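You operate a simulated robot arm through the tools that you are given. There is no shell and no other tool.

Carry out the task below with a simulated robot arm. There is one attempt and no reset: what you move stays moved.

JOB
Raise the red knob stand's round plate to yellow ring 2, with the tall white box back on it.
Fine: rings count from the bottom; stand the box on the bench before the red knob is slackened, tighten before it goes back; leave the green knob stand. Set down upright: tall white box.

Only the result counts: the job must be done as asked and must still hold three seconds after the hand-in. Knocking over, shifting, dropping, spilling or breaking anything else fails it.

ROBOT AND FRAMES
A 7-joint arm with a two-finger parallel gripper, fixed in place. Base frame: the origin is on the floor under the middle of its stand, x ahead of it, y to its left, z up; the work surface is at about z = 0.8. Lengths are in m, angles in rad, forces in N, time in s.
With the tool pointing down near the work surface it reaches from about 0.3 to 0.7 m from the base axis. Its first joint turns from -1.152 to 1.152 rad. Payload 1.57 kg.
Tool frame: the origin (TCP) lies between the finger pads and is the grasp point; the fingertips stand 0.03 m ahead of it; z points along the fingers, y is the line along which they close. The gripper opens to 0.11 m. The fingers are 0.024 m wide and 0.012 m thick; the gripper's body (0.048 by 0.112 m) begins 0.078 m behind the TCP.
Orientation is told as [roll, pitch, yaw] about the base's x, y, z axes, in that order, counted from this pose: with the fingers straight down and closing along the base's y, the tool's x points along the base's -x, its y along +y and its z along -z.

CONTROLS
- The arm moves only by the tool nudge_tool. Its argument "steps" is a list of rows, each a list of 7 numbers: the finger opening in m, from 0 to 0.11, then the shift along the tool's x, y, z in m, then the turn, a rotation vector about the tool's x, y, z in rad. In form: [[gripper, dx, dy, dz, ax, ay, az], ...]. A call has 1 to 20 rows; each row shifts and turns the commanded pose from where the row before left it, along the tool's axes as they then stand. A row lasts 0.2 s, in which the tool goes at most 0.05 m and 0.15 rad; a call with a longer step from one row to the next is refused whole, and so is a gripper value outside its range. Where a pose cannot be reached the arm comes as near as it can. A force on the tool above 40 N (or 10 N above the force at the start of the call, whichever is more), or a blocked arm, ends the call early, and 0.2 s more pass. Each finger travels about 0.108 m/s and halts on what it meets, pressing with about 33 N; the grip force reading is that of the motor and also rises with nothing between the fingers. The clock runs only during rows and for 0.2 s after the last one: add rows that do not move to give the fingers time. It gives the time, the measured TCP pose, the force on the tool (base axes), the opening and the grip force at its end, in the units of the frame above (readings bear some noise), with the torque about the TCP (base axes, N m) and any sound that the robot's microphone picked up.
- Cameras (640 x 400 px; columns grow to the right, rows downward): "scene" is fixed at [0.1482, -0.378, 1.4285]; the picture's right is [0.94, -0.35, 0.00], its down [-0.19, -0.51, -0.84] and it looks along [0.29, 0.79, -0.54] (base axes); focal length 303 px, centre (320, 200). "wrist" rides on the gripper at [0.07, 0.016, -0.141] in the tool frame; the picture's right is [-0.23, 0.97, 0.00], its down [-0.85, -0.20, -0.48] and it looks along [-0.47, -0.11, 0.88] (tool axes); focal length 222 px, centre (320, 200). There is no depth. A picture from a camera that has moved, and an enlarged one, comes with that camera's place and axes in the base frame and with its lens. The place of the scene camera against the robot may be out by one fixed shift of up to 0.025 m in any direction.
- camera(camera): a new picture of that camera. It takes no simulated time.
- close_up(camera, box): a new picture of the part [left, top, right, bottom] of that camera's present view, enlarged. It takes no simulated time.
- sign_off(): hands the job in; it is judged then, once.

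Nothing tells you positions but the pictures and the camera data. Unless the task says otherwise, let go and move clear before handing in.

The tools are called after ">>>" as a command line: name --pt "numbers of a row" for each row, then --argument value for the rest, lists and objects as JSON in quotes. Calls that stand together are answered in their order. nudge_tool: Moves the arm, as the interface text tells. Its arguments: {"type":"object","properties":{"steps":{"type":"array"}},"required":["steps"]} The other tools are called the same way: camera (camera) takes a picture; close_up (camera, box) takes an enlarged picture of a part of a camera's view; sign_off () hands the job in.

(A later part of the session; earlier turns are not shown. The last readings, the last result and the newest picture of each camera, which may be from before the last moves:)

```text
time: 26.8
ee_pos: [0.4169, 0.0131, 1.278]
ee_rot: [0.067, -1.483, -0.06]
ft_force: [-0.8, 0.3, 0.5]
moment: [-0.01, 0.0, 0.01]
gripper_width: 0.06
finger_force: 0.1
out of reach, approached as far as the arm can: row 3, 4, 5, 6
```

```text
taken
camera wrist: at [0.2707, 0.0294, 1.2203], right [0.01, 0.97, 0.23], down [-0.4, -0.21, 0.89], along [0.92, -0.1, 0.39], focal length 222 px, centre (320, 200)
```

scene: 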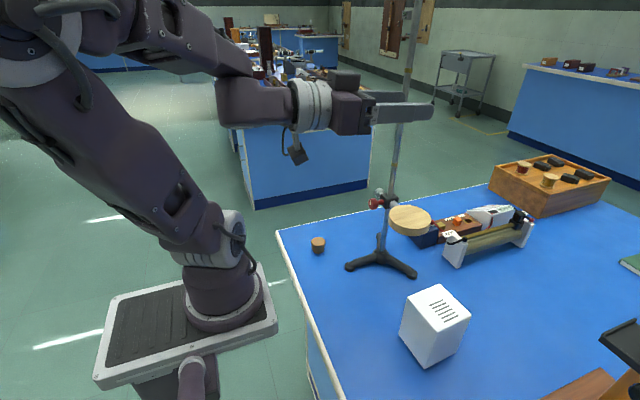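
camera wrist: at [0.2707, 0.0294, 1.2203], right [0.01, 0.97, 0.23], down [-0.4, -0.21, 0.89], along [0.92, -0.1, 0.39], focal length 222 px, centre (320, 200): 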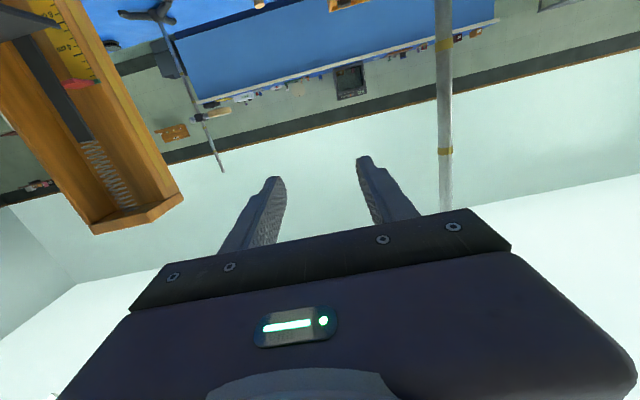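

A fully level tool is out of reach there, but a pitch near -0.9 works, and the finger pads stay parallel to the knob axis at any pitch. I can grip the knob that way and turn the tool about the base x axis. I'll return to pitch -0.9 and go to a stand-off in front of the knob.

>>> nudge_tool --pt "0.06 0 0 0 0 0.134 0" --pt "0.06 0 0 0 0 0.134 0" --pt "0.06 0 0 0 0 0.134 0" --pt "0.06 0 0 0 0 0.134 0" --pt "0.06 0 0 0 0 0.135 0" --pt "0.06 0 0 0 0 0 0" --pt "0.06 0 0 0 0 0 0"

>>> nudge_tool --pt "0.05 0.0266 0.03 0.0186 0 0 0" --pt "0.05 0.0266 0.03 0.0186 0 0 0" --pt "0.05 0.0266 0.03 0.0186 0 0 0" --pt "0.05 0.0266 0.03 0.0186 0 0 0" --pt "0.05 0.0266 0.03 0.0186 0 0 0" --pt "0.05 0 0 0 0 0 0" --pt "0.05 0 0 0 0 0 0"

>>> camera --camera "scene"

>>> camera --camera "wrist"

```text
time: 28.4
ee_pos: [0.4167, 0.0135, 1.2801]
ee_rot: [0.009, -0.816, 0.004]
ft_force: [0.2, -1.1, 0.9]
moment: [-0.01, -0.02, -0.01]
gripper_width: 0.06
finger_force: 0.0
```

```text
time: 30.0
ee_pos: [0.3937, 0.164, 1.118]
ee_rot: [0.01, -0.817, 0.006]
ft_force: [-0.2, -0.3, 0.4]
moment: [0.01, 0.0, 0.01]
gripper_width: 0.0502
finger_force: 0.1
```

```text
taken
```

scene: 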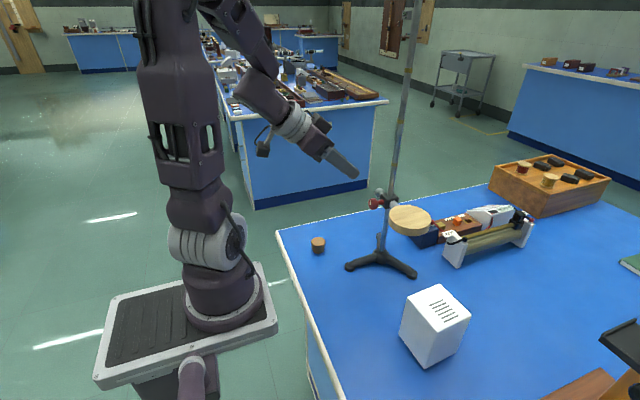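

```text
taken
camera wrist: at [0.2436, 0.1794, 1.1627], right [0.15, 0.97, 0.17], down [0.24, -0.2, 0.95], along [0.96, -0.1, -0.26], focal length 222 px, centre (320, 200)
```

wrist: 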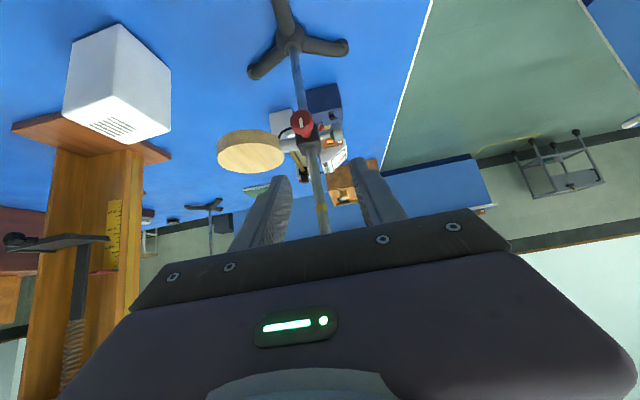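

The pose is now (0.394, 0.164, 1.118) at pitch -0.82, since the command restarted from where the arm stopped. I'll zoom in to refine where the knob is.

>>> close_up --camera "wrist" --box '[260, 90, 360, 160]'

>>> close_up --camera "wrist" --box '[200, 0, 360, 240]'

>>> close_up --camera "wrist" --box '[180, 190, 240, 260]'

```text
5.71 times, centred on (310, 125) of wrist
camera zoom: at [0.2436, 0.1794, 1.1627], right [0.15, 0.97, 0.17], down [0.24, -0.2, 0.95], along [0.96, -0.1, -0.26], focal length 1269 px, centre (377, 629)
```

zoom: 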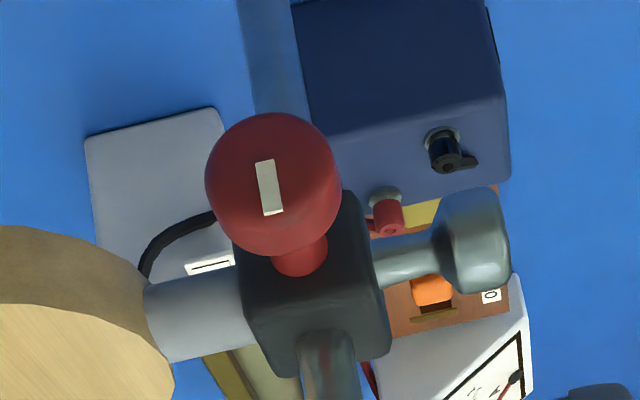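

```text
1.67 times, centred on (280, 120) of wrist
camera zoom: at [0.2436, 0.1794, 1.1627], right [0.15, 0.97, 0.17], down [0.24, -0.2, 0.95], along [0.96, -0.1, -0.26], focal length 370 px, centre (387, 333)
```

zoom: 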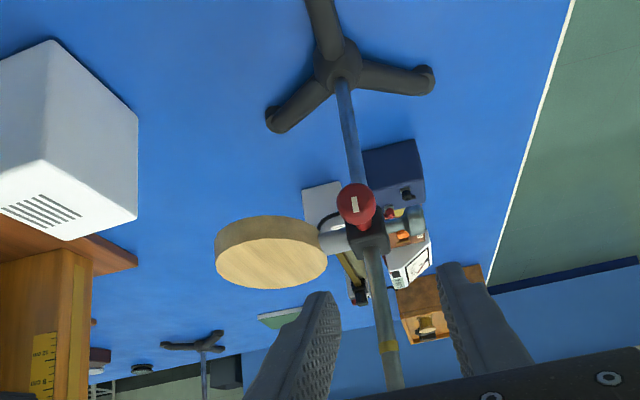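

```text
5.71 times, centred on (210, 225) of wrist
camera zoom: at [0.2436, 0.1794, 1.1627], right [0.15, 0.97, 0.17], down [0.24, -0.2, 0.95], along [0.96, -0.1, -0.26], focal length 1269 px, centre (949, 57)
```

zoom: 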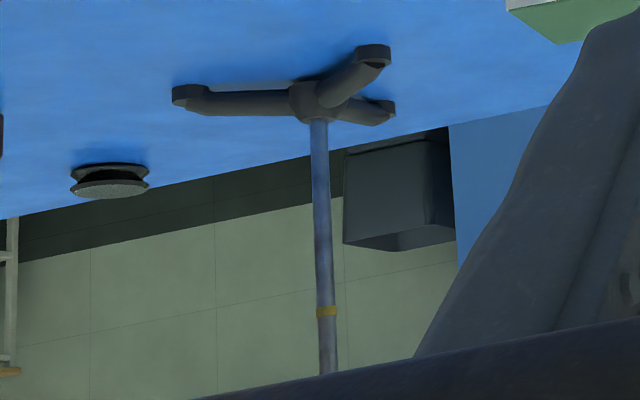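

The knob axis is at about y = 0.1505, z = 1.003, with the front face at x ≈ 0.469 and radius 0.014. The far stand's lowest ring is near z = 1.0, so this stand's ring 1 may well be hidden inside the clamp. I'll go to a stand-off right in front of the knob at pitch -0.95.

>>> nudge_tool --pt "0.05 0 0 0 0 -0.133 0" --pt "0.05 0.0271 -0.0045 0.022 0 0 0" --pt "0.05 0.0271 -0.0045 0.022 0 0 0" --pt "0.05 0.0271 -0.0045 0.022 0 0 0" --pt "0.05 0 0 0 0 0 0" --pt "0.05 0 0 0 0 0 0"

>>> camera --camera "wrist"

>>> camera --camera "scene"

```text
time: 31.4
ee_pos: [0.3951, 0.1559, 1.0488]
ee_rot: [0.011, -0.95, 0.002]
ft_force: [-1.0, 0.3, 0.0]
moment: [0.03, 0.04, 0.02]
gripper_width: 0.0502
finger_force: 0.2
out of reach, approached as far as the arm can: row 4
```

```text
taken
camera wrist: at [0.2411, 0.1716, 1.0734], right [0.12, 0.97, 0.19], down [0.11, -0.2, 0.97], along [0.99, -0.1, -0.13], focal length 222 px, centre (320, 200)
```

wrist: 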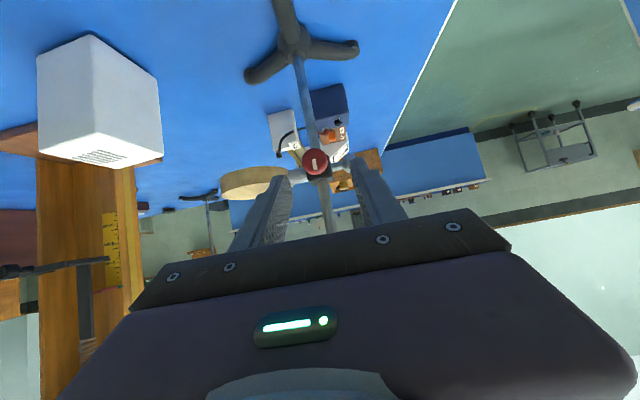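

```text
taken
```

scene: 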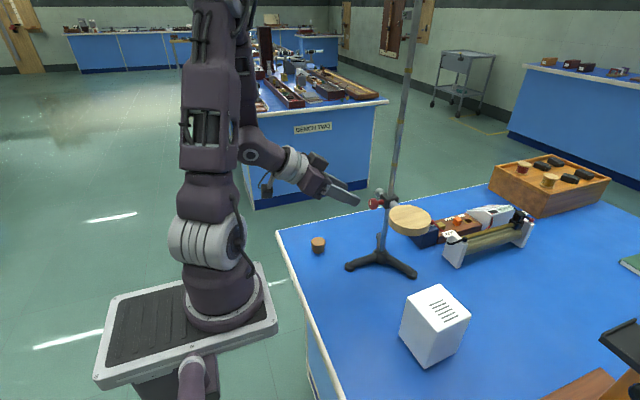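

I'm at (0.395, 0.156, 1.049), and reach gets easier farther forward. I'll align y with the knob and go half of the way forward, then check.

>>> nudge_tool --pt "0.05 -0.0015 -0.0054 0.0112 0 0 0" --pt "0.05 -0.0032 0 0.0216 0 0 0" --pt "0.05 0 0 0 0 0 0"

>>> camera --camera "wrist"

>>> close_up --camera "wrist" --box '[250, 110, 390, 230]'

>>> close_up --camera "scene" --box '[330, 160, 430, 240]'

```text
time: 32.2
ee_pos: [0.4259, 0.1509, 1.0338]
ee_rot: [0.011, -0.949, 0.002]
ft_force: [-1.2, -0.4, 0.0]
moment: [-0.02, 0.0, -0.01]
gripper_width: 0.0501
finger_force: 0.1
```

```text
taken
camera wrist: at [0.2717, 0.1666, 1.0575], right [0.12, 0.97, 0.19], down [0.11, -0.2, 0.97], along [0.99, -0.1, -0.13], focal length 222 px, centre (320, 200)
```

wrist: 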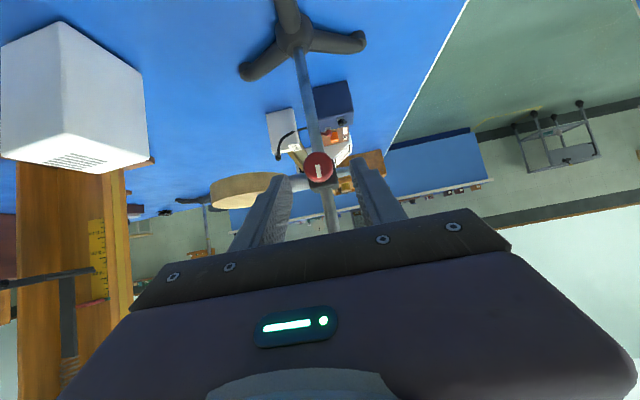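

```text
3.33 times, centred on (320, 170) of wrist
camera zoom: at [0.2717, 0.1666, 1.0575], right [0.12, 0.97, 0.19], down [0.11, -0.2, 0.97], along [0.99, -0.1, -0.13], focal length 740 px, centre (320, 300)
```

zoom: 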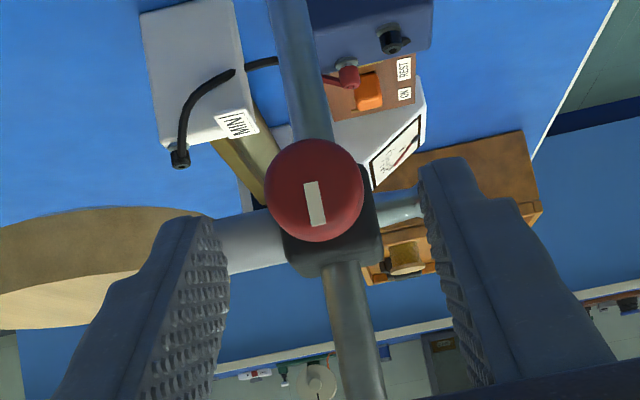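

```text
5.00 times, centred on (380, 200) of scene
camera zoom: at [0.1482, -0.378, 1.4285], right [0.94, -0.35, 0.0], down [-0.19, -0.51, -0.84], along [0.29, 0.79, -0.54], focal length 1513 px, centre (20, 200)
```

zoom: 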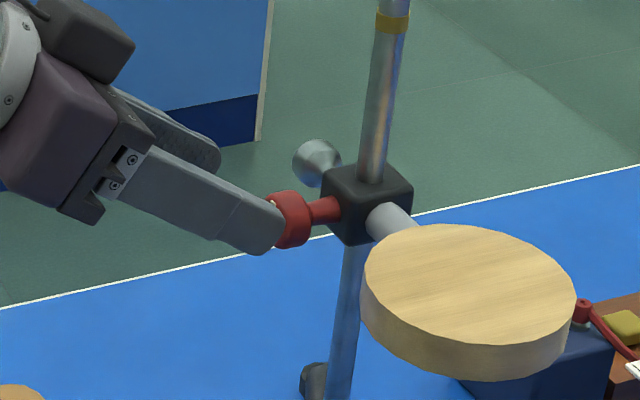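

The knob is centred between the fingers. To gain turning range I'll first lean the tool toward -y (about +0.7 rad around the knob axis), still just in front of the knob, and see if the arm can reach that.

>>> nudge_tool --pt "0.05 0 -0.0015 0 -0.0814 0 0.1139" --pt "0.05 0 -0.0015 0 -0.0814 0 0.1139" --pt "0.05 0 -0.0015 0 -0.0814 0 0.1139" --pt "0.05 0 -0.0015 0 -0.0814 0 0.1139" --pt "0.05 0 -0.0015 0 -0.0814 0 0.1139" --pt "0.05 0 0 0 0 0 0"

>>> camera --camera "wrist"

>>> camera --camera "scene"

```text
time: 33.6
ee_pos: [0.4254, 0.1516, 1.0337]
ee_rot: [0.09, -0.948, -0.063]
ft_force: [0.2, -0.3, -0.3]
moment: [0.01, 0.0, -0.01]
gripper_width: 0.05
finger_force: 0.0
out of reach, approached as far as the arm can: row 1, 2, 3, 4, 5
```

```text
taken
camera wrist: at [0.2716, 0.1653, 1.0585], right [0.12, 0.96, 0.24], down [0.11, -0.25, 0.96], along [0.99, -0.09, -0.14], focal length 222 px, centre (320, 200)
```

wrist: 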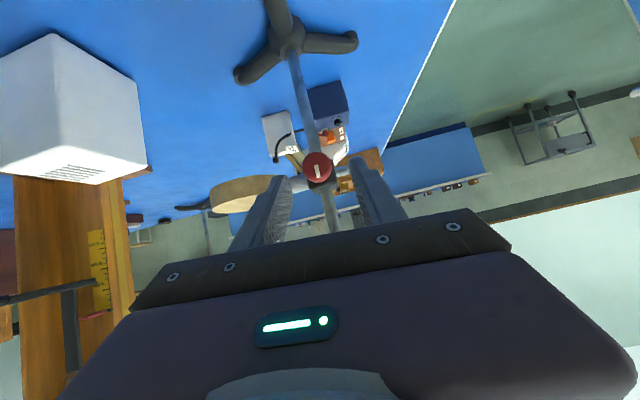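

```text
taken
```

scene: 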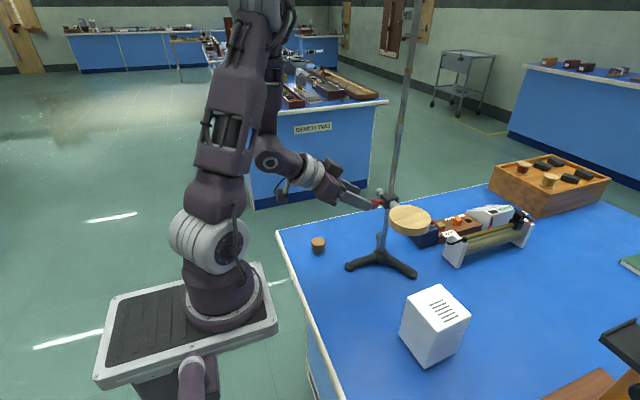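

Leaning toward -y is blocked by the arm's fold limit. I'll test the lean toward +y (the slackening direction) at the same stand-off.

>>> nudge_tool --pt "0.05 0 0.0015 0 0.0814 0 -0.1139" --pt "0.05 0 0.0015 0 0.0814 0 -0.1139" --pt "0.05 0 0.0015 0 0.0814 0 -0.1139" --pt "0.05 0 0.0015 0 0.0814 0 -0.1139" --pt "0.05 0 0.0015 0 0.0814 0 -0.1139" --pt "0.05 0 0.0015 0 0.0814 0 -0.1139" --pt "0.05 0 0 0 0 0 0"

>>> camera --camera "wrist"

>>> camera --camera "scene"

```text
time: 35.2
ee_pos: [0.4255, 0.157, 1.0294]
ee_rot: [-1.047, -0.609, 0.791]
ft_force: [-0.3, 0.8, -0.5]
moment: [0.0, 0.03, 0.02]
gripper_width: 0.0501
finger_force: 0.0
```

```text
taken
camera wrist: at [0.2712, 0.1858, 1.0355], right [0.12, 0.82, -0.56], down [0.1, 0.55, 0.83], along [0.99, -0.16, -0.02], focal length 222 px, centre (320, 200)
```

wrist: 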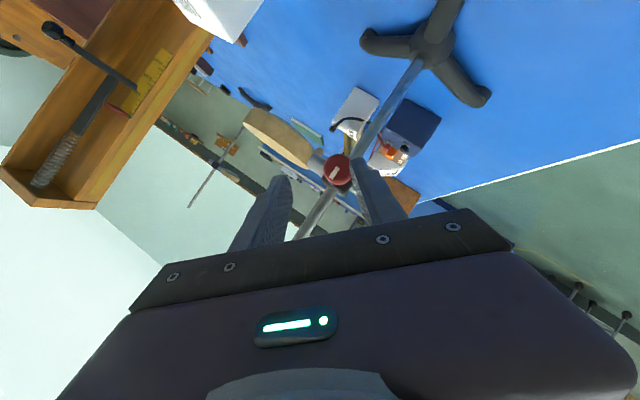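

```text
taken
```

scene: 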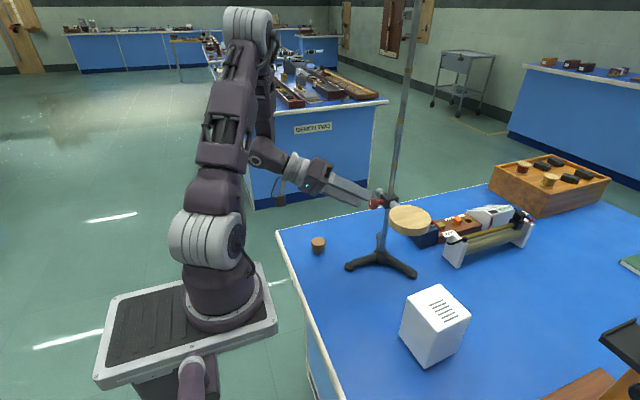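

The lean toward +y works. I'll test how far it can go on.

>>> nudge_tool --pt "0.05 0 0.0015 0 0.0814 0 -0.1139" --pt "0.05 0 0.0015 0 0.0814 0 -0.1139" --pt "0.05 0 0.0015 0 0.0814 0 -0.1139" --pt "0.05 0 0.0015 0 0.0814 0 -0.1139" --pt "0.05 0 0.0015 0 0.0814 0 -0.1139" --pt "0.05 0 0.0015 0 0.0814 0 -0.1139" --pt "0.05 0 0.0015 0 0.0814 0 -0.1139" --pt "0.05 0 0.0015 0 0.0814 0 -0.1139" --pt "0.05 0 0 0 0 0 0"

>>> camera --camera "wrist"

>>> camera --camera "scene"

```text
time: 37.2
ee_pos: [0.4266, 0.1603, 1.0198]
ee_rot: [-1.772, 0.274, 0.934]
ft_force: [0.6, -0.1, 0.0]
moment: [-0.01, 0.03, -0.02]
gripper_width: 0.0503
finger_force: 0.0
```

```text
taken
camera wrist: at [0.2713, 0.1781, 0.9949], right [0.13, -0.15, -0.98], down [0.1, 0.99, -0.14], along [0.99, -0.08, 0.14], focal length 222 px, centre (320, 200)
```

wrist: 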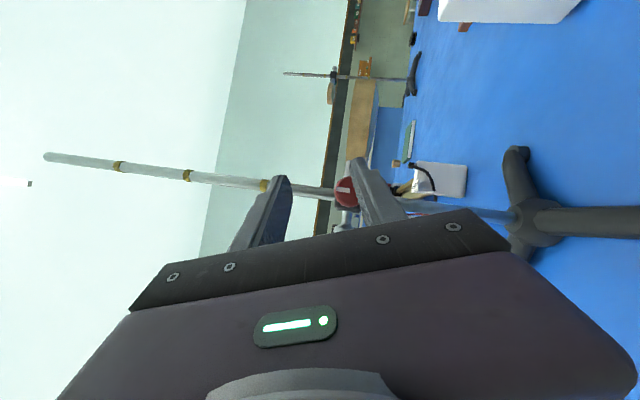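

```text
taken
```

scene: 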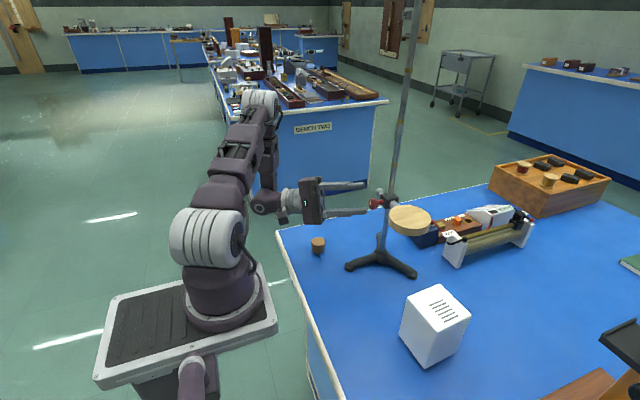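

The arm reaches nearly -1.9 rad, so about 1.9 rad of turn is available. This view shows the whole rod sideways, so I'll zoom to see the rings and the far stand.

>>> close_up --camera "wrist" --box '[30, 130, 350, 230]'

>>> close_up --camera "wrist" --box '[270, 40, 430, 130]'

>>> close_up --camera "wrist" --box '[300, 150, 420, 230]'

```text
2.00 times, centred on (190, 180) of wrist
camera zoom: at [0.2713, 0.1781, 0.9949], right [0.13, -0.15, -0.98], down [0.1, 0.99, -0.14], along [0.99, -0.08, 0.14], focal length 444 px, centre (580, 240)
```

zoom: 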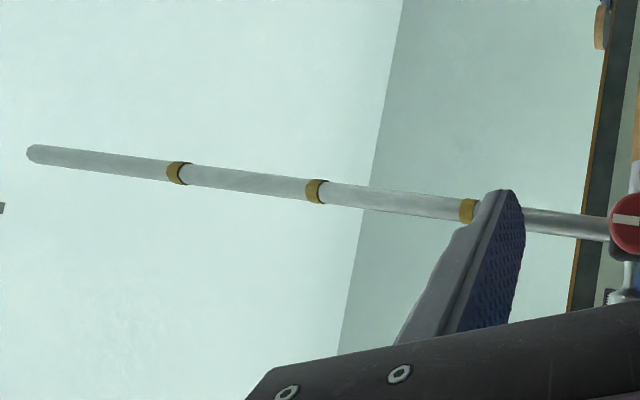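

```text
4.00 times, centred on (350, 85) of wrist
camera zoom: at [0.2713, 0.1781, 0.9949], right [0.13, -0.15, -0.98], down [0.1, 0.99, -0.14], along [0.99, -0.08, 0.14], focal length 888 px, centre (200, 660)
```

zoom: 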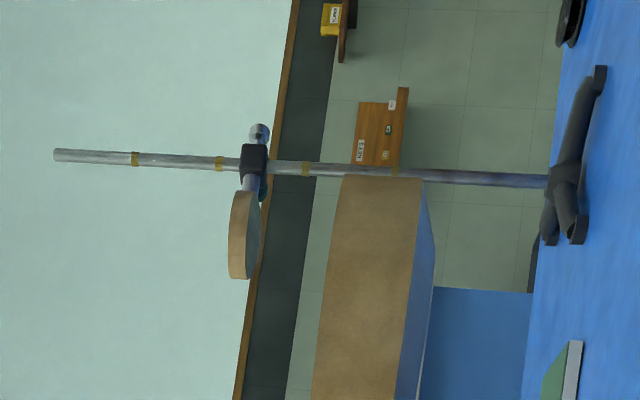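

```text
5.00 times, centred on (360, 190) of wrist
camera zoom: at [0.2713, 0.1781, 0.9949], right [0.13, -0.15, -0.98], down [0.1, 0.99, -0.14], along [0.99, -0.08, 0.14], focal length 1111 px, centre (120, 250)
```

zoom: 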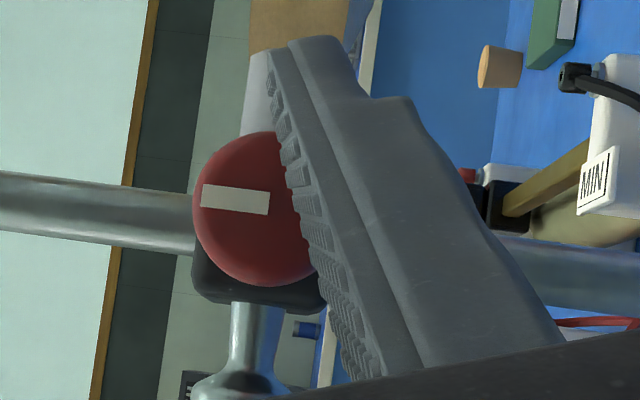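

The far stand has four evenly spaced rings, the lowest near z = 1.0. The red stand shows only three above its clamp, so its ring 1 is hidden in the clamp and ring 2 is the one at about 1.096. I'll turn the tool back to the upright lean, ready to grip the knob.

>>> nudge_tool --pt "0.05 0 -0.0015 0 -0.0814 0 0.1139" --pt "0.05 0 -0.0015 0 -0.0814 0 0.1139" --pt "0.05 0 -0.0015 0 -0.0814 0 0.1139" --pt "0.05 0 -0.0015 0 -0.0814 0 0.1139" --pt "0.05 0 -0.0015 0 -0.0814 0 0.1139" --pt "0.05 0 -0.0015 0 -0.0814 0 0.1139" --pt "0.05 0 -0.0015 0 -0.0814 0 0.1139" --pt "0.05 0 -0.0015 0 -0.0814 0 0.1139" --pt "0.05 0 -0.0015 0 -0.0814 0 0.1139" --pt "0.05 0 -0.0015 0 -0.0814 0 0.1139" --pt "0.05 0 -0.0015 0 -0.0814 0 0.1139" --pt "0.05 0 -0.0015 0 -0.0814 0 0.1139" --pt "0.05 0 -0.0015 0 -0.0814 0 0.1139" --pt "0.05 0 -0.0008 0 -0.0407 0 0.057" --pt "0.05 0 0 0 0 0 0"

>>> camera --camera "wrist"

```text
time: 40.4
ee_pos: [0.4263, 0.1512, 1.0346]
ee_rot: [-0.028, -0.949, 0.033]
ft_force: [0.2, 0.2, -0.5]
moment: [-0.04, 0.0, 0.0]
gripper_width: 0.0501
finger_force: 0.0
```

```text
taken
camera wrist: at [0.2715, 0.1672, 1.0583], right [0.12, 0.98, 0.17], down [0.11, -0.18, 0.98], along [0.99, -0.1, -0.13], focal length 222 px, centre (320, 200)
```

wrist: 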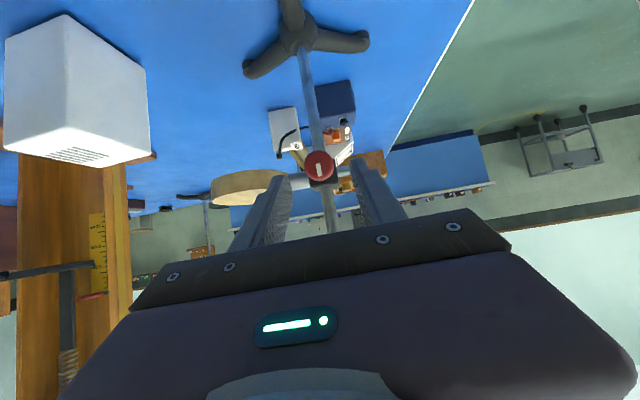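

I'm back upright at the stand-off. I'll slide forward so the finger ends straddle the knob head, without touching the clamp.

>>> nudge_tool --pt "0.05 -0.0023 -0.0003 0.0212 0 0 0" --pt "0.05 -0.0023 -0.0003 0.0212 0 0 0" --pt "0.05 0 0 0 0 0 0"

>>> close_up --camera "wrist" --box '[250, 110, 390, 230]'

>>> close_up --camera "scene" --box '[330, 160, 430, 240]'

```text
time: 41.2
ee_pos: [0.4619, 0.1506, 1.0144]
ee_rot: [-0.03, -0.948, 0.034]
ft_force: [0.5, 0.3, 0.2]
moment: [-0.04, 0.02, 0.01]
gripper_width: 0.0497
finger_force: 0.1
```

```text
3.33 times, centred on (320, 170) of wrist
camera zoom: at [0.3081, 0.1667, 1.0382], right [0.12, 0.98, 0.17], down [0.11, -0.18, 0.98], along [0.99, -0.1, -0.13], focal length 740 px, centre (320, 300)
```

zoom: 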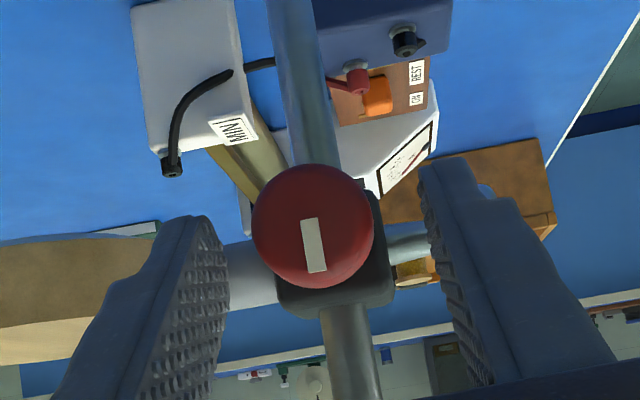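

```text
5.00 times, centred on (380, 200) of scene
camera zoom: at [0.1482, -0.378, 1.4285], right [0.94, -0.35, 0.0], down [-0.19, -0.51, -0.84], along [0.29, 0.79, -0.54], focal length 1513 px, centre (20, 200)
```

zoom: 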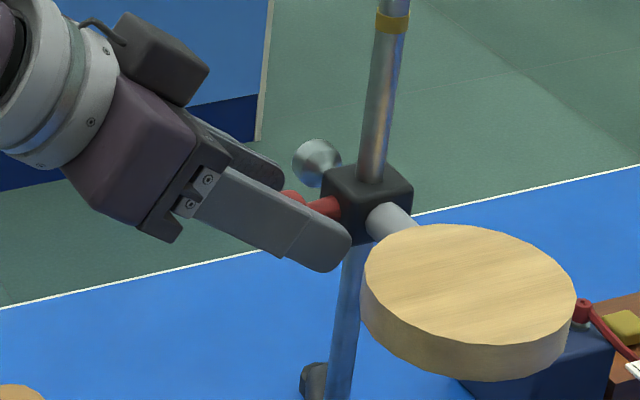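

The knob head sits between the pads and the tips are clear of the clamp by several mm. I'll close on the knob.

>>> nudge_tool --pt "0.01 0 0 0 0 0 0" --pt "0.01 0 0 0 0 0 0" --pt "0.01 0 0 0 0 0 0"

>>> close_up --camera "wrist" --box '[250, 110, 390, 230]'

>>> close_up --camera "scene" --box '[330, 160, 430, 240]'

```text
time: 42.0
ee_pos: [0.4632, 0.1498, 1.0143]
ee_rot: [-0.031, -0.951, 0.033]
ft_force: [2.6, -6.2, -1.8]
moment: [-0.09, 0.06, -0.1]
gripper_width: 0.0277
finger_force: 38.3
```

```text
3.33 times, centred on (320, 170) of wrist
camera zoom: at [0.3081, 0.1663, 1.0383], right [0.12, 0.98, 0.17], down [0.11, -0.18, 0.98], along [0.99, -0.1, -0.13], focal length 740 px, centre (320, 300)
```

zoom: 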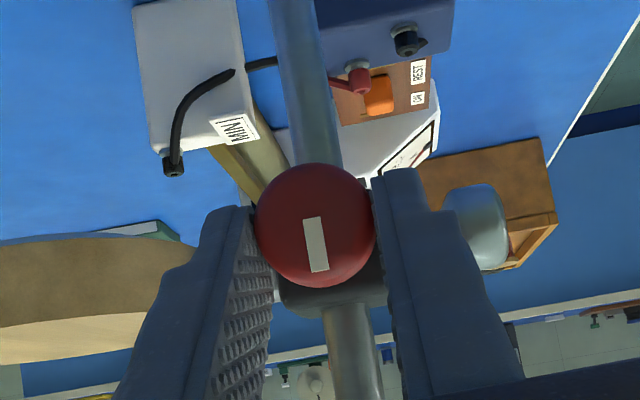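

```text
5.00 times, centred on (380, 200) of scene
camera zoom: at [0.1483, -0.3781, 1.4285], right [0.94, -0.35, 0.0], down [-0.19, -0.51, -0.84], along [0.29, 0.79, -0.54], focal length 1513 px, centre (20, 200)
```

zoom: 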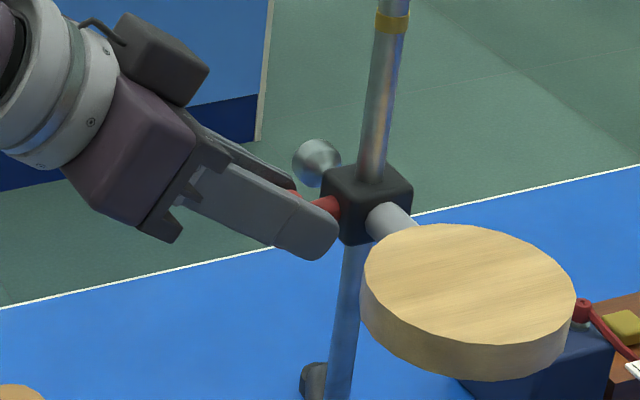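

Gripped at 0.0277 m. A 6 N side force says my centre is off by about a millimetre, so I'll ease it.

>>> nudge_tool --pt "0.01 0 -0.0007 0 0 0 0" --pt "0.01 0 0 0 0 0 0"

```text
time: 42.6
ee_pos: [0.4636, 0.1492, 1.0147]
ee_rot: [-0.031, -0.95, 0.036]
ft_force: [-5.9, -2.3, 1.5]
moment: [-0.05, -0.05, -0.09]
gripper_width: 0.0274
finger_force: 38.1
```

Forces are small now. I'll start slackening (counter-clockwise seen from the front) with a few small rows and watch the torque and sound.

>>> nudge_tool --pt "0.01 0 0.0011 0 0.0582 0 -0.0813" --pt "0.01 0 0.0011 0 0.0582 0 -0.0813" --pt "0.01 0 0 0 0 0 0"

>>> close_up --camera "wrist" --box '[250, 110, 390, 230]'

```text
time: 43.4
ee_pos: [0.4622, 0.1526, 1.0125]
ee_rot: [-0.365, -0.917, 0.304]
ft_force: [-11.3, 1.9, 3.0]
moment: [0.03, -0.13, 0.06]
gripper_width: 0.0277
finger_force: 37.8
```

```text
3.33 times, centred on (320, 170) of wrist
camera zoom: at [0.308, 0.1733, 1.034], right [0.12, 0.99, -0.03], down [0.11, 0.02, 0.99], along [0.99, -0.12, -0.11], focal length 740 px, centre (320, 300)
```

zoom: 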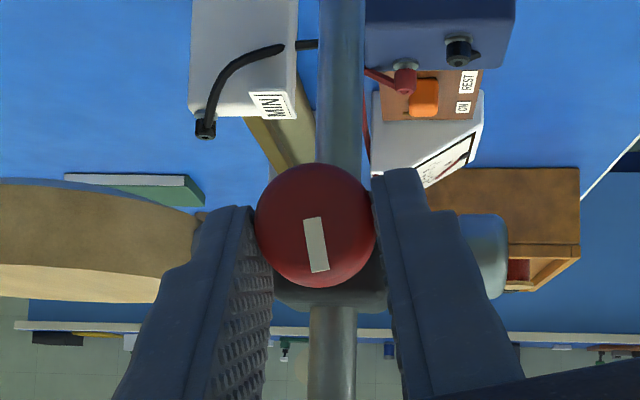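

The knob turns with the tool: the mark stays fixed in the rotating view while the rod turns. I'll relieve the 11 N axial push and go on slackening.

>>> nudge_tool --pt "0.01 0.0007 0.0016 -0.0009 0.0814 0 -0.1139" --pt "0.01 0 0.0016 0 0.0814 0 -0.1139" --pt "0.01 0 0.0016 0 0.0814 0 -0.1139" --pt "0.01 0 0 0 0 0 0"

>>> close_up --camera "wrist" --box '[250, 110, 390, 230]'

>>> close_up --camera "scene" --box '[330, 160, 430, 240]'

```text
time: 44.4
ee_pos: [0.463, 0.1581, 1.0124]
ee_rot: [-0.905, -0.71, 0.707]
ft_force: [20.7, 19.0, -15.4]
moment: [0.32, 0.38, 0.31]
gripper_width: 0.0274
finger_force: 37.6
```

```text
3.33 times, centred on (320, 170) of wrist
camera zoom: at [0.3076, 0.185, 1.0215], right [0.12, 0.89, -0.43], down [0.1, 0.42, 0.9], along [0.99, -0.15, -0.04], focal length 740 px, centre (320, 300)
```

zoom: 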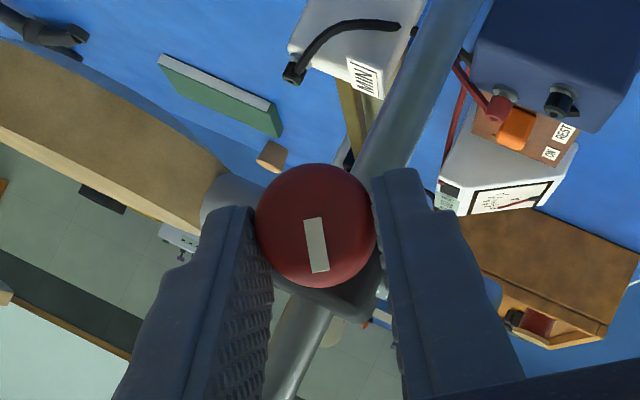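

```text
5.00 times, centred on (380, 200) of scene
camera zoom: at [0.149, -0.3774, 1.4286], right [0.94, -0.35, 0.0], down [-0.19, -0.51, -0.84], along [0.29, 0.79, -0.54], focal length 1513 px, centre (20, 200)
```

zoom: 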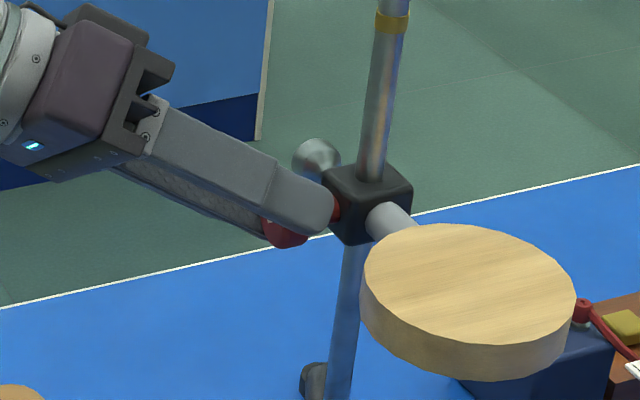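

The knob has turned about 0.6 rad with the tool. Some side load has built up because my turning centre is off slightly, so I'll relieve it before going on.

>>> nudge_tool --pt "0.01 -0.0004 0.001 0.0006 0 0 0" --pt "0.01 0 0 0 0 0 0"

```text
time: 45.0
ee_pos: [0.4604, 0.1585, 1.0116]
ee_rot: [-0.903, -0.713, 0.706]
ft_force: [10.7, 20.3, -5.3]
moment: [0.27, 0.02, 0.53]
gripper_width: 0.0276
finger_force: 37.9
```

>>> nudge_tool --pt "0.01 -0.0002 0.002 0.0003 0 0 0" --pt "0.01 0 0 0 0 0 0"

```text
time: 45.6
ee_pos: [0.4615, 0.1577, 1.0115]
ee_rot: [-0.909, -0.713, 0.704]
ft_force: [-3.5, 10.5, 15.1]
moment: [-0.01, -0.57, 0.29]
gripper_width: 0.0276
finger_force: 37.7
```

>>> nudge_tool --pt "0.01 -0.0006 0 -0.0004 0 0 0" --pt "0.01 0 0 0 0 0 0"

```text
time: 46.2
ee_pos: [0.4629, 0.1583, 1.012]
ee_rot: [-0.907, -0.713, 0.703]
ft_force: [1.8, -2.6, 8.3]
moment: [-0.11, -0.61, 0.27]
gripper_width: 0.0276
finger_force: 38.1
```

Loads are low now. I'll go on slackening three more rows with a corrected turning centre.

>>> nudge_tool --pt "0.01 0.0001 0.0016 0.0001 0.0814 0 -0.1139" --pt "0.01 0.0001 0.0016 0.0001 0.0814 0 -0.1139" --pt "0.01 0.0001 0.0016 0.0001 0.0814 0 -0.1139" --pt "0.01 0 0 0 0 0 0"

>>> close_up --camera "wrist" --box '[250, 110, 390, 230]'

>>> close_up --camera "scene" --box '[330, 160, 430, 240]'

```text
time: 47.2
ee_pos: [0.4635, 0.1619, 1.0059]
ee_rot: [-1.252, -0.405, 0.894]
ft_force: [-15.2, -6.3, -0.3]
moment: [-0.02, 0.08, -0.29]
gripper_width: 0.0273
finger_force: 38.2
```

```text
3.33 times, centred on (320, 170) of wrist
camera zoom: at [0.3076, 0.1917, 1.0042], right [0.12, 0.64, -0.76], down [0.1, 0.75, 0.65], along [0.99, -0.16, 0.03], focal length 740 px, centre (320, 300)
```

zoom: 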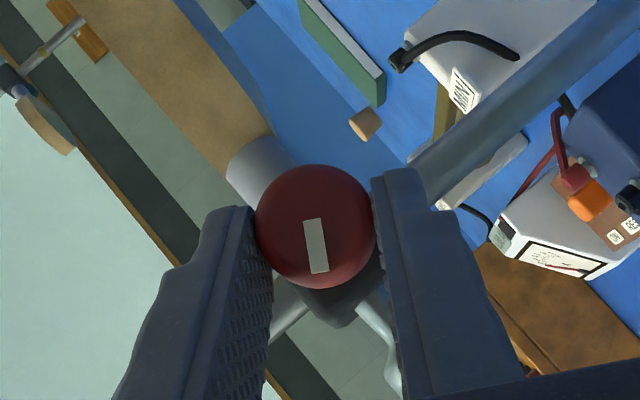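

```text
5.00 times, centred on (380, 200) of scene
camera zoom: at [0.1477, -0.3782, 1.4285], right [0.94, -0.35, 0.0], down [-0.19, -0.51, -0.84], along [0.29, 0.79, -0.54], focal length 1513 px, centre (20, 200)
```

zoom: 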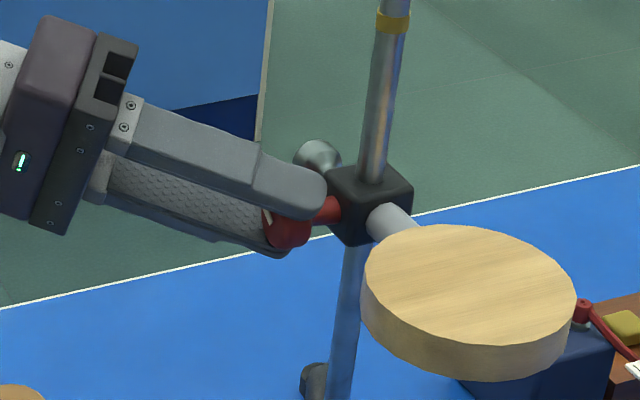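

The knob has turned about 1.05 rad and the clamp is still in place. I'll go on four more rows to about 1.6 rad.

>>> nudge_tool --pt "0.01 0.0003 0.0016 -0.0003 0.0814 0 -0.1139" --pt "0.01 0.0001 0.0016 0.0001 0.0814 0 -0.1139" --pt "0.01 0 0 0 0 0 0"

>>> nudge_tool --pt "0.01 0.0001 0.0016 0.0001 0.0814 0 -0.1139" --pt "0.01 0.0001 0.0016 0.0001 0.0814 0 -0.1139" --pt "0.01 0 0 0 0 0 0"

>>> close_up --camera "wrist" --box '[250, 110, 390, 230]'

>>> close_up --camera "scene" --box '[330, 160, 430, 240]'

```text
time: 48.0
ee_pos: [0.4624, 0.1635, 1.004]
ee_rot: [-1.433, -0.186, 0.946]
ft_force: [-20.9, -8.2, -1.6]
moment: [-0.03, 0.11, -0.4]
gripper_width: 0.0273
finger_force: 38.1
```

```text
time: 48.8
ee_pos: [0.4624, 0.164, 1.0009]
ee_rot: [-1.597, 0.04, 0.961]
ft_force: [-22.8, -2.9, -1.6]
moment: [0.02, -0.02, -0.84]
gripper_width: 0.0275
finger_force: 37.8
```

```text
3.33 times, centred on (320, 170) of wrist
camera zoom: at [0.3078, 0.188, 0.9822], right [0.13, 0.14, -0.98], down [0.1, 0.98, 0.15], along [0.99, -0.12, 0.11], focal length 740 px, centre (320, 300)
```

zoom: 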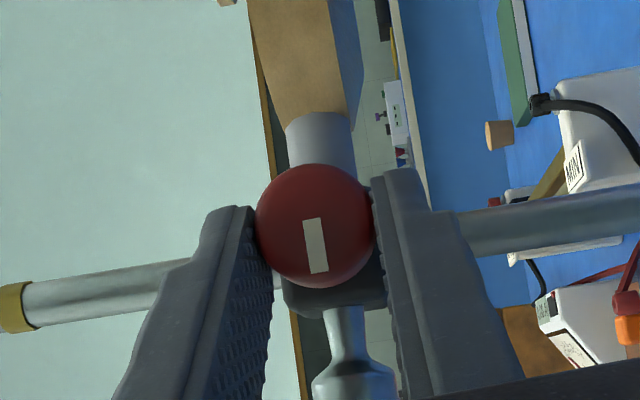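

```text
5.00 times, centred on (380, 200) of scene
camera zoom: at [0.1475, -0.378, 1.4286], right [0.94, -0.35, 0.0], down [-0.19, -0.51, -0.84], along [0.29, 0.79, -0.54], focal length 1513 px, centre (20, 200)
```

zoom: 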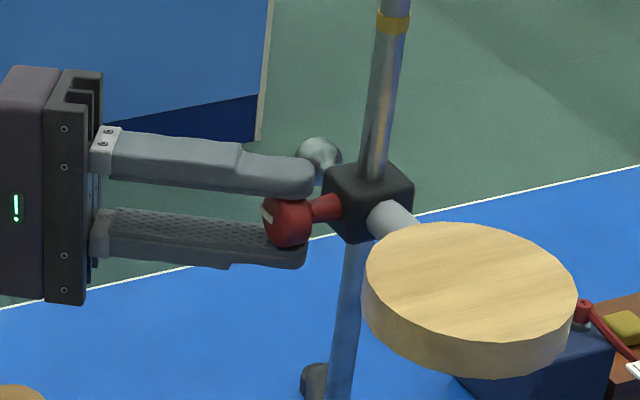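

The knob has turned about 1.6 rad, and the resisting torque has fallen to near zero, so it may be slack. The fingers now lie above and below the knob, good for lifting. I'll relieve the axial push and test with a 1.5 mm lift.

>>> nudge_tool --pt "0.01 0.0005 0 -0.0007 0 0 0" --pt "0.01 0 0 0 0 0 0"

>>> nudge_tool --pt "0.01 0 -0.0015 0 0 0 0" --pt "0.01 0 0 0 0 0 0"

```text
time: 49.4
ee_pos: [0.4631, 0.1641, 1.0014]
ee_rot: [-1.597, 0.038, 0.959]
ft_force: [-8.1, -3.6, -1.1]
moment: [0.03, 0.03, -0.64]
gripper_width: 0.0276
finger_force: 37.9
```

```text
time: 50.0
ee_pos: [0.4626, 0.163, 1.0028]
ee_rot: [-1.596, 0.04, 0.961]
ft_force: [1.7, -3.1, -0.8]
moment: [-0.01, -0.02, -0.34]
gripper_width: 0.0277
finger_force: 37.6
```

Almost no resistance. I'll lift 6 mm more and look whether the clamp follows.

>>> nudge_tool --pt "0.01 0 -0.003 0 0 0 0" --pt "0.01 0 -0.003 0 0 0 0" --pt "0.01 0 0 0 0 0 0"

>>> close_up --camera "wrist" --box '[250, 110, 390, 230]'

>>> close_up --camera "scene" --box '[330, 160, 430, 240]'

```text
time: 50.8
ee_pos: [0.4627, 0.1652, 1.0081]
ee_rot: [-1.595, 0.038, 0.959]
ft_force: [19.2, -11.2, 0.2]
moment: [-0.01, 0.1, 0.34]
gripper_width: 0.0277
finger_force: 38.1
```

```text
3.33 times, centred on (320, 170) of wrist
camera zoom: at [0.3078, 0.1879, 0.9899], right [0.13, 0.14, -0.98], down [0.1, 0.98, 0.15], along [0.99, -0.12, 0.11], focal length 740 px, centre (320, 300)
```

zoom: 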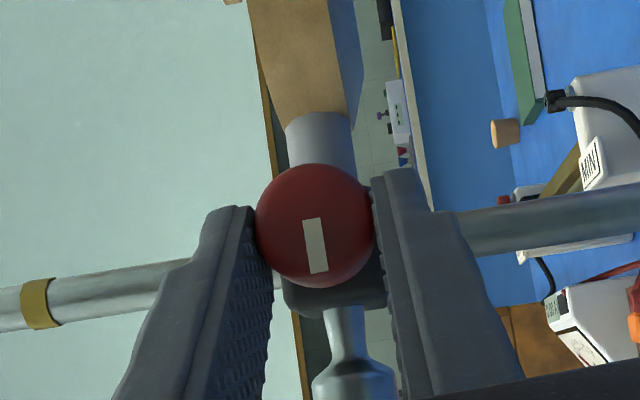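

```text
5.00 times, centred on (380, 200) of scene
camera zoom: at [0.1487, -0.3783, 1.4284], right [0.94, -0.35, 0.0], down [-0.19, -0.51, -0.84], along [0.29, 0.79, -0.54], focal length 1513 px, centre (20, 200)
```

zoom: 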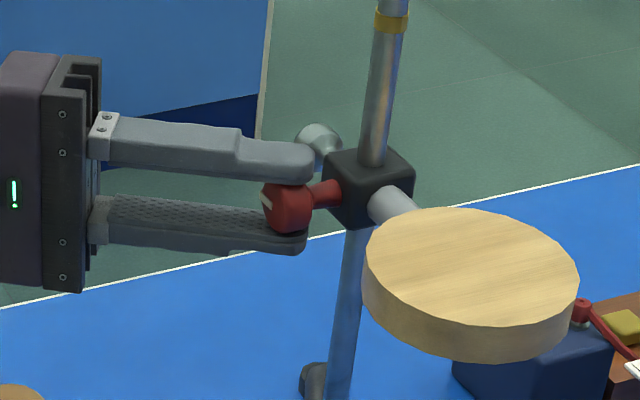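

The plate follows: the clamp is slack and riding on my grip. I'll lift on, with small corrections, and watch the loads.

>>> nudge_tool --pt "0.01 0.0004 -0.008 0.0007 0 0 0" --pt "0.01 0.0004 -0.01 0.0003 0 0 0" --pt "0.01 0.0004 -0.01 0.0003 0 0 0" --pt "0.01 0.0004 -0.01 0.0003 0 0 0" --pt "0.01 0 0 0 0 0 0"

>>> close_up --camera "scene" --box '[330, 110, 430, 240]'

>>> camera --camera "wrist"

```text
time: 52.0
ee_pos: [0.4628, 0.1641, 1.046]
ee_rot: [-1.594, 0.038, 0.961]
ft_force: [15.5, 1.9, -0.6]
moment: [-0.02, 0.06, 0.27]
gripper_width: 0.0276
finger_force: 38.0
```

```text
3.08 times, centred on (380, 175) of scene
camera zoom: at [0.1486, -0.3779, 1.4285], right [0.94, -0.35, 0.0], down [-0.19, -0.51, -0.84], along [0.29, 0.79, -0.54], focal length 931 px, centre (135, 277)
```

zoom: 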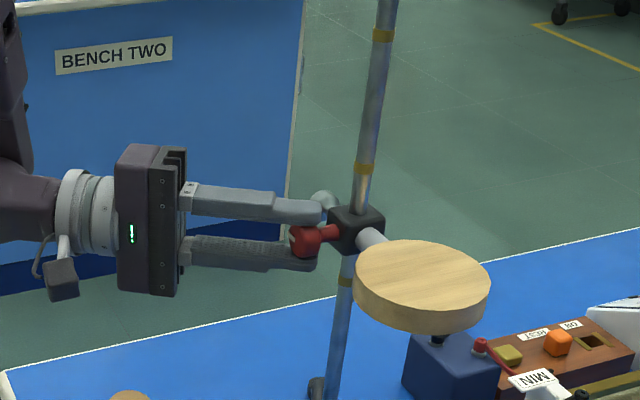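

```text
taken
camera wrist: at [0.3076, 0.1876, 1.027], right [0.13, 0.14, -0.98], down [0.1, 0.98, 0.15], along [0.99, -0.11, 0.11], focal length 222 px, centre (320, 200)
```

wrist: 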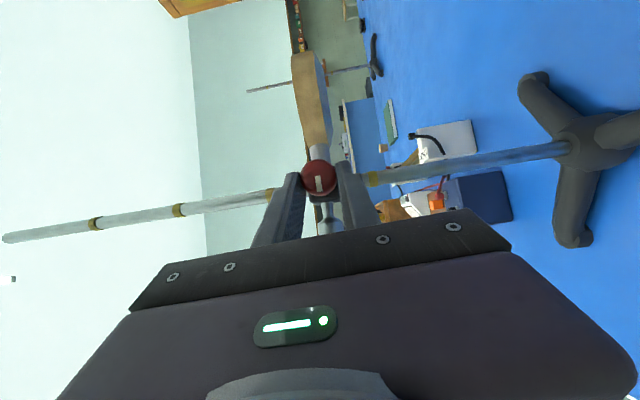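

Ring 1 is now exposed below the clamp, confirming the ring just above it is ring 2. I'll measure the rings precisely.

>>> close_up --camera "wrist" --box '[230, 130, 410, 240]'

>>> close_up --camera "wrist" --box '[60, 150, 330, 260]'

>>> close_up --camera "scene" --box '[360, 110, 430, 210]'

>>> close_up --camera "scene" --box '[360, 160, 420, 220]'

```text
3.56 times, centred on (320, 185) of wrist
camera zoom: at [0.3076, 0.1876, 1.027], right [0.13, 0.14, -0.98], down [0.1, 0.98, 0.15], along [0.99, -0.11, 0.11], focal length 790 px, centre (320, 253)
```

zoom: 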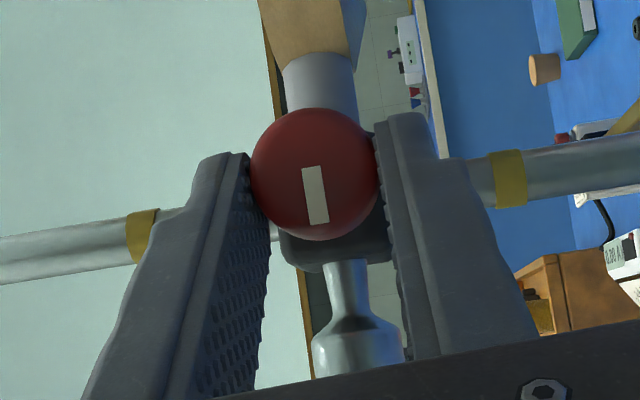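

```text
2.37 times, centred on (195, 205) of wrist
camera zoom: at [0.3076, 0.1876, 1.027], right [0.13, 0.14, -0.98], down [0.1, 0.98, 0.15], along [0.99, -0.11, 0.11], focal length 526 px, centre (616, 188)
```

zoom: 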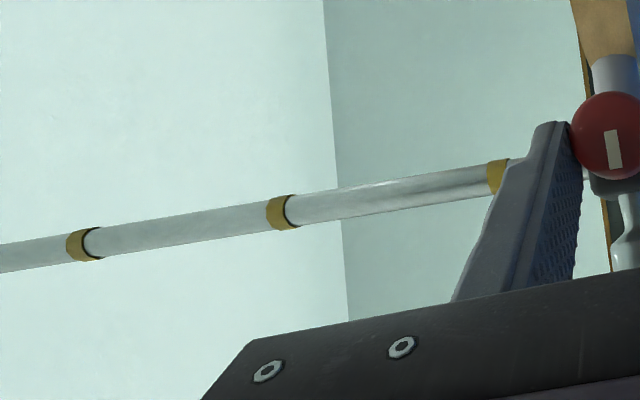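

```text
4.00 times, centred on (395, 160) of scene
camera zoom: at [0.1486, -0.3779, 1.4285], right [0.94, -0.35, 0.0], down [-0.19, -0.51, -0.84], along [0.29, 0.79, -0.54], focal length 1210 px, centre (20, 360)
```

zoom: 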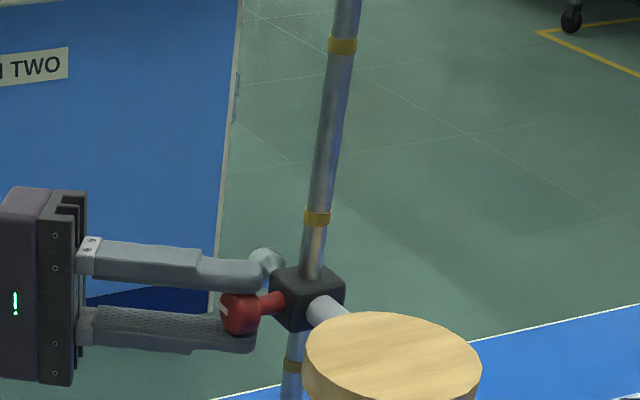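

```text
6.67 times, centred on (390, 190) of scene
camera zoom: at [0.1486, -0.3779, 1.4285], right [0.94, -0.35, 0.0], down [-0.19, -0.51, -0.84], along [0.29, 0.79, -0.54], focal length 2018 px, centre (-147, 267)
```

zoom: 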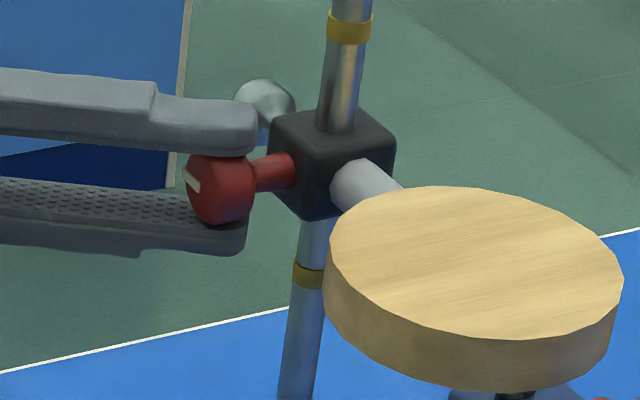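

Ring 1 is at about 0.999, ring 2 at about 1.098, and the clamp centre is now at about 1.045. I'll lift about 0.053 m more.

>>> nudge_tool --pt "0.01 0.0001 -0.01 0.0007 0 0 0" --pt "0.01 0.0004 -0.01 0.0003 0 0 0" --pt "0.01 0.0004 -0.01 0.0003 0 0 0" --pt "0.01 0.0004 -0.01 0.0003 0 0 0" --pt "0.01 0.0004 -0.01 0.0003 0 0 0" --pt "0.01 0.0001 -0.0035 0.0001 0 0 0" --pt "0.01 0 0 0 0 0 0"

>>> close_up --camera "wrist" --box '[180, 130, 460, 240]'

>>> close_up --camera "scene" --box '[360, 110, 430, 210]'

>>> close_up --camera "scene" --box '[360, 130, 420, 190]'

```text
time: 53.6
ee_pos: [0.4625, 0.1644, 1.0997]
ee_rot: [-1.598, 0.038, 0.961]
ft_force: [-24.9, 11.4, -1.0]
moment: [-0.03, 0.05, -0.24]
gripper_width: 0.0274
finger_force: 37.7
```

```text
2.29 times, centred on (320, 185) of wrist
camera zoom: at [0.3077, 0.1877, 1.0812], right [0.13, 0.14, -0.98], down [0.1, 0.98, 0.15], along [0.99, -0.12, 0.11], focal length 508 px, centre (320, 234)
```

zoom: 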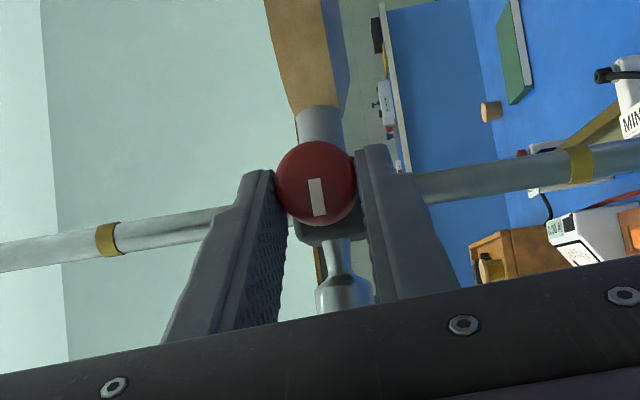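

```text
4.00 times, centred on (395, 160) of scene
camera zoom: at [0.1474, -0.3776, 1.4287], right [0.94, -0.35, 0.0], down [-0.19, -0.51, -0.84], along [0.29, 0.79, -0.54], focal length 1210 px, centre (20, 360)
```

zoom: 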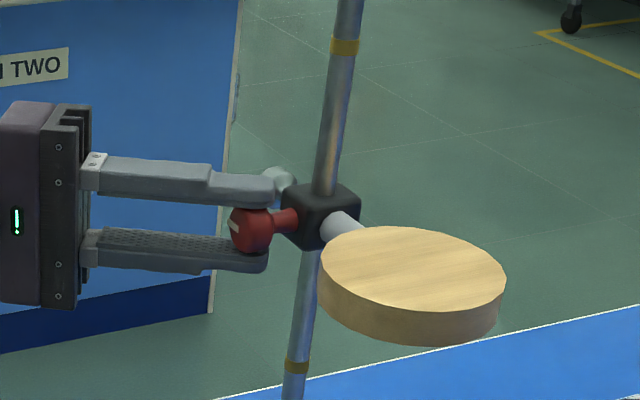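

```text
6.67 times, centred on (390, 160) of scene
camera zoom: at [0.1474, -0.3776, 1.4287], right [0.94, -0.35, 0.0], down [-0.19, -0.51, -0.84], along [0.29, 0.79, -0.54], focal length 2018 px, centre (-147, 467)
```

zoom: 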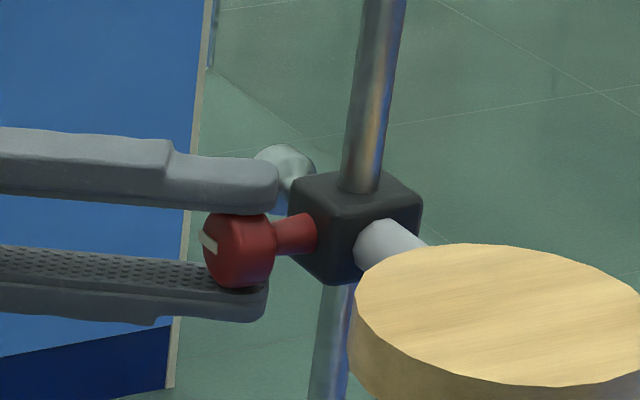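

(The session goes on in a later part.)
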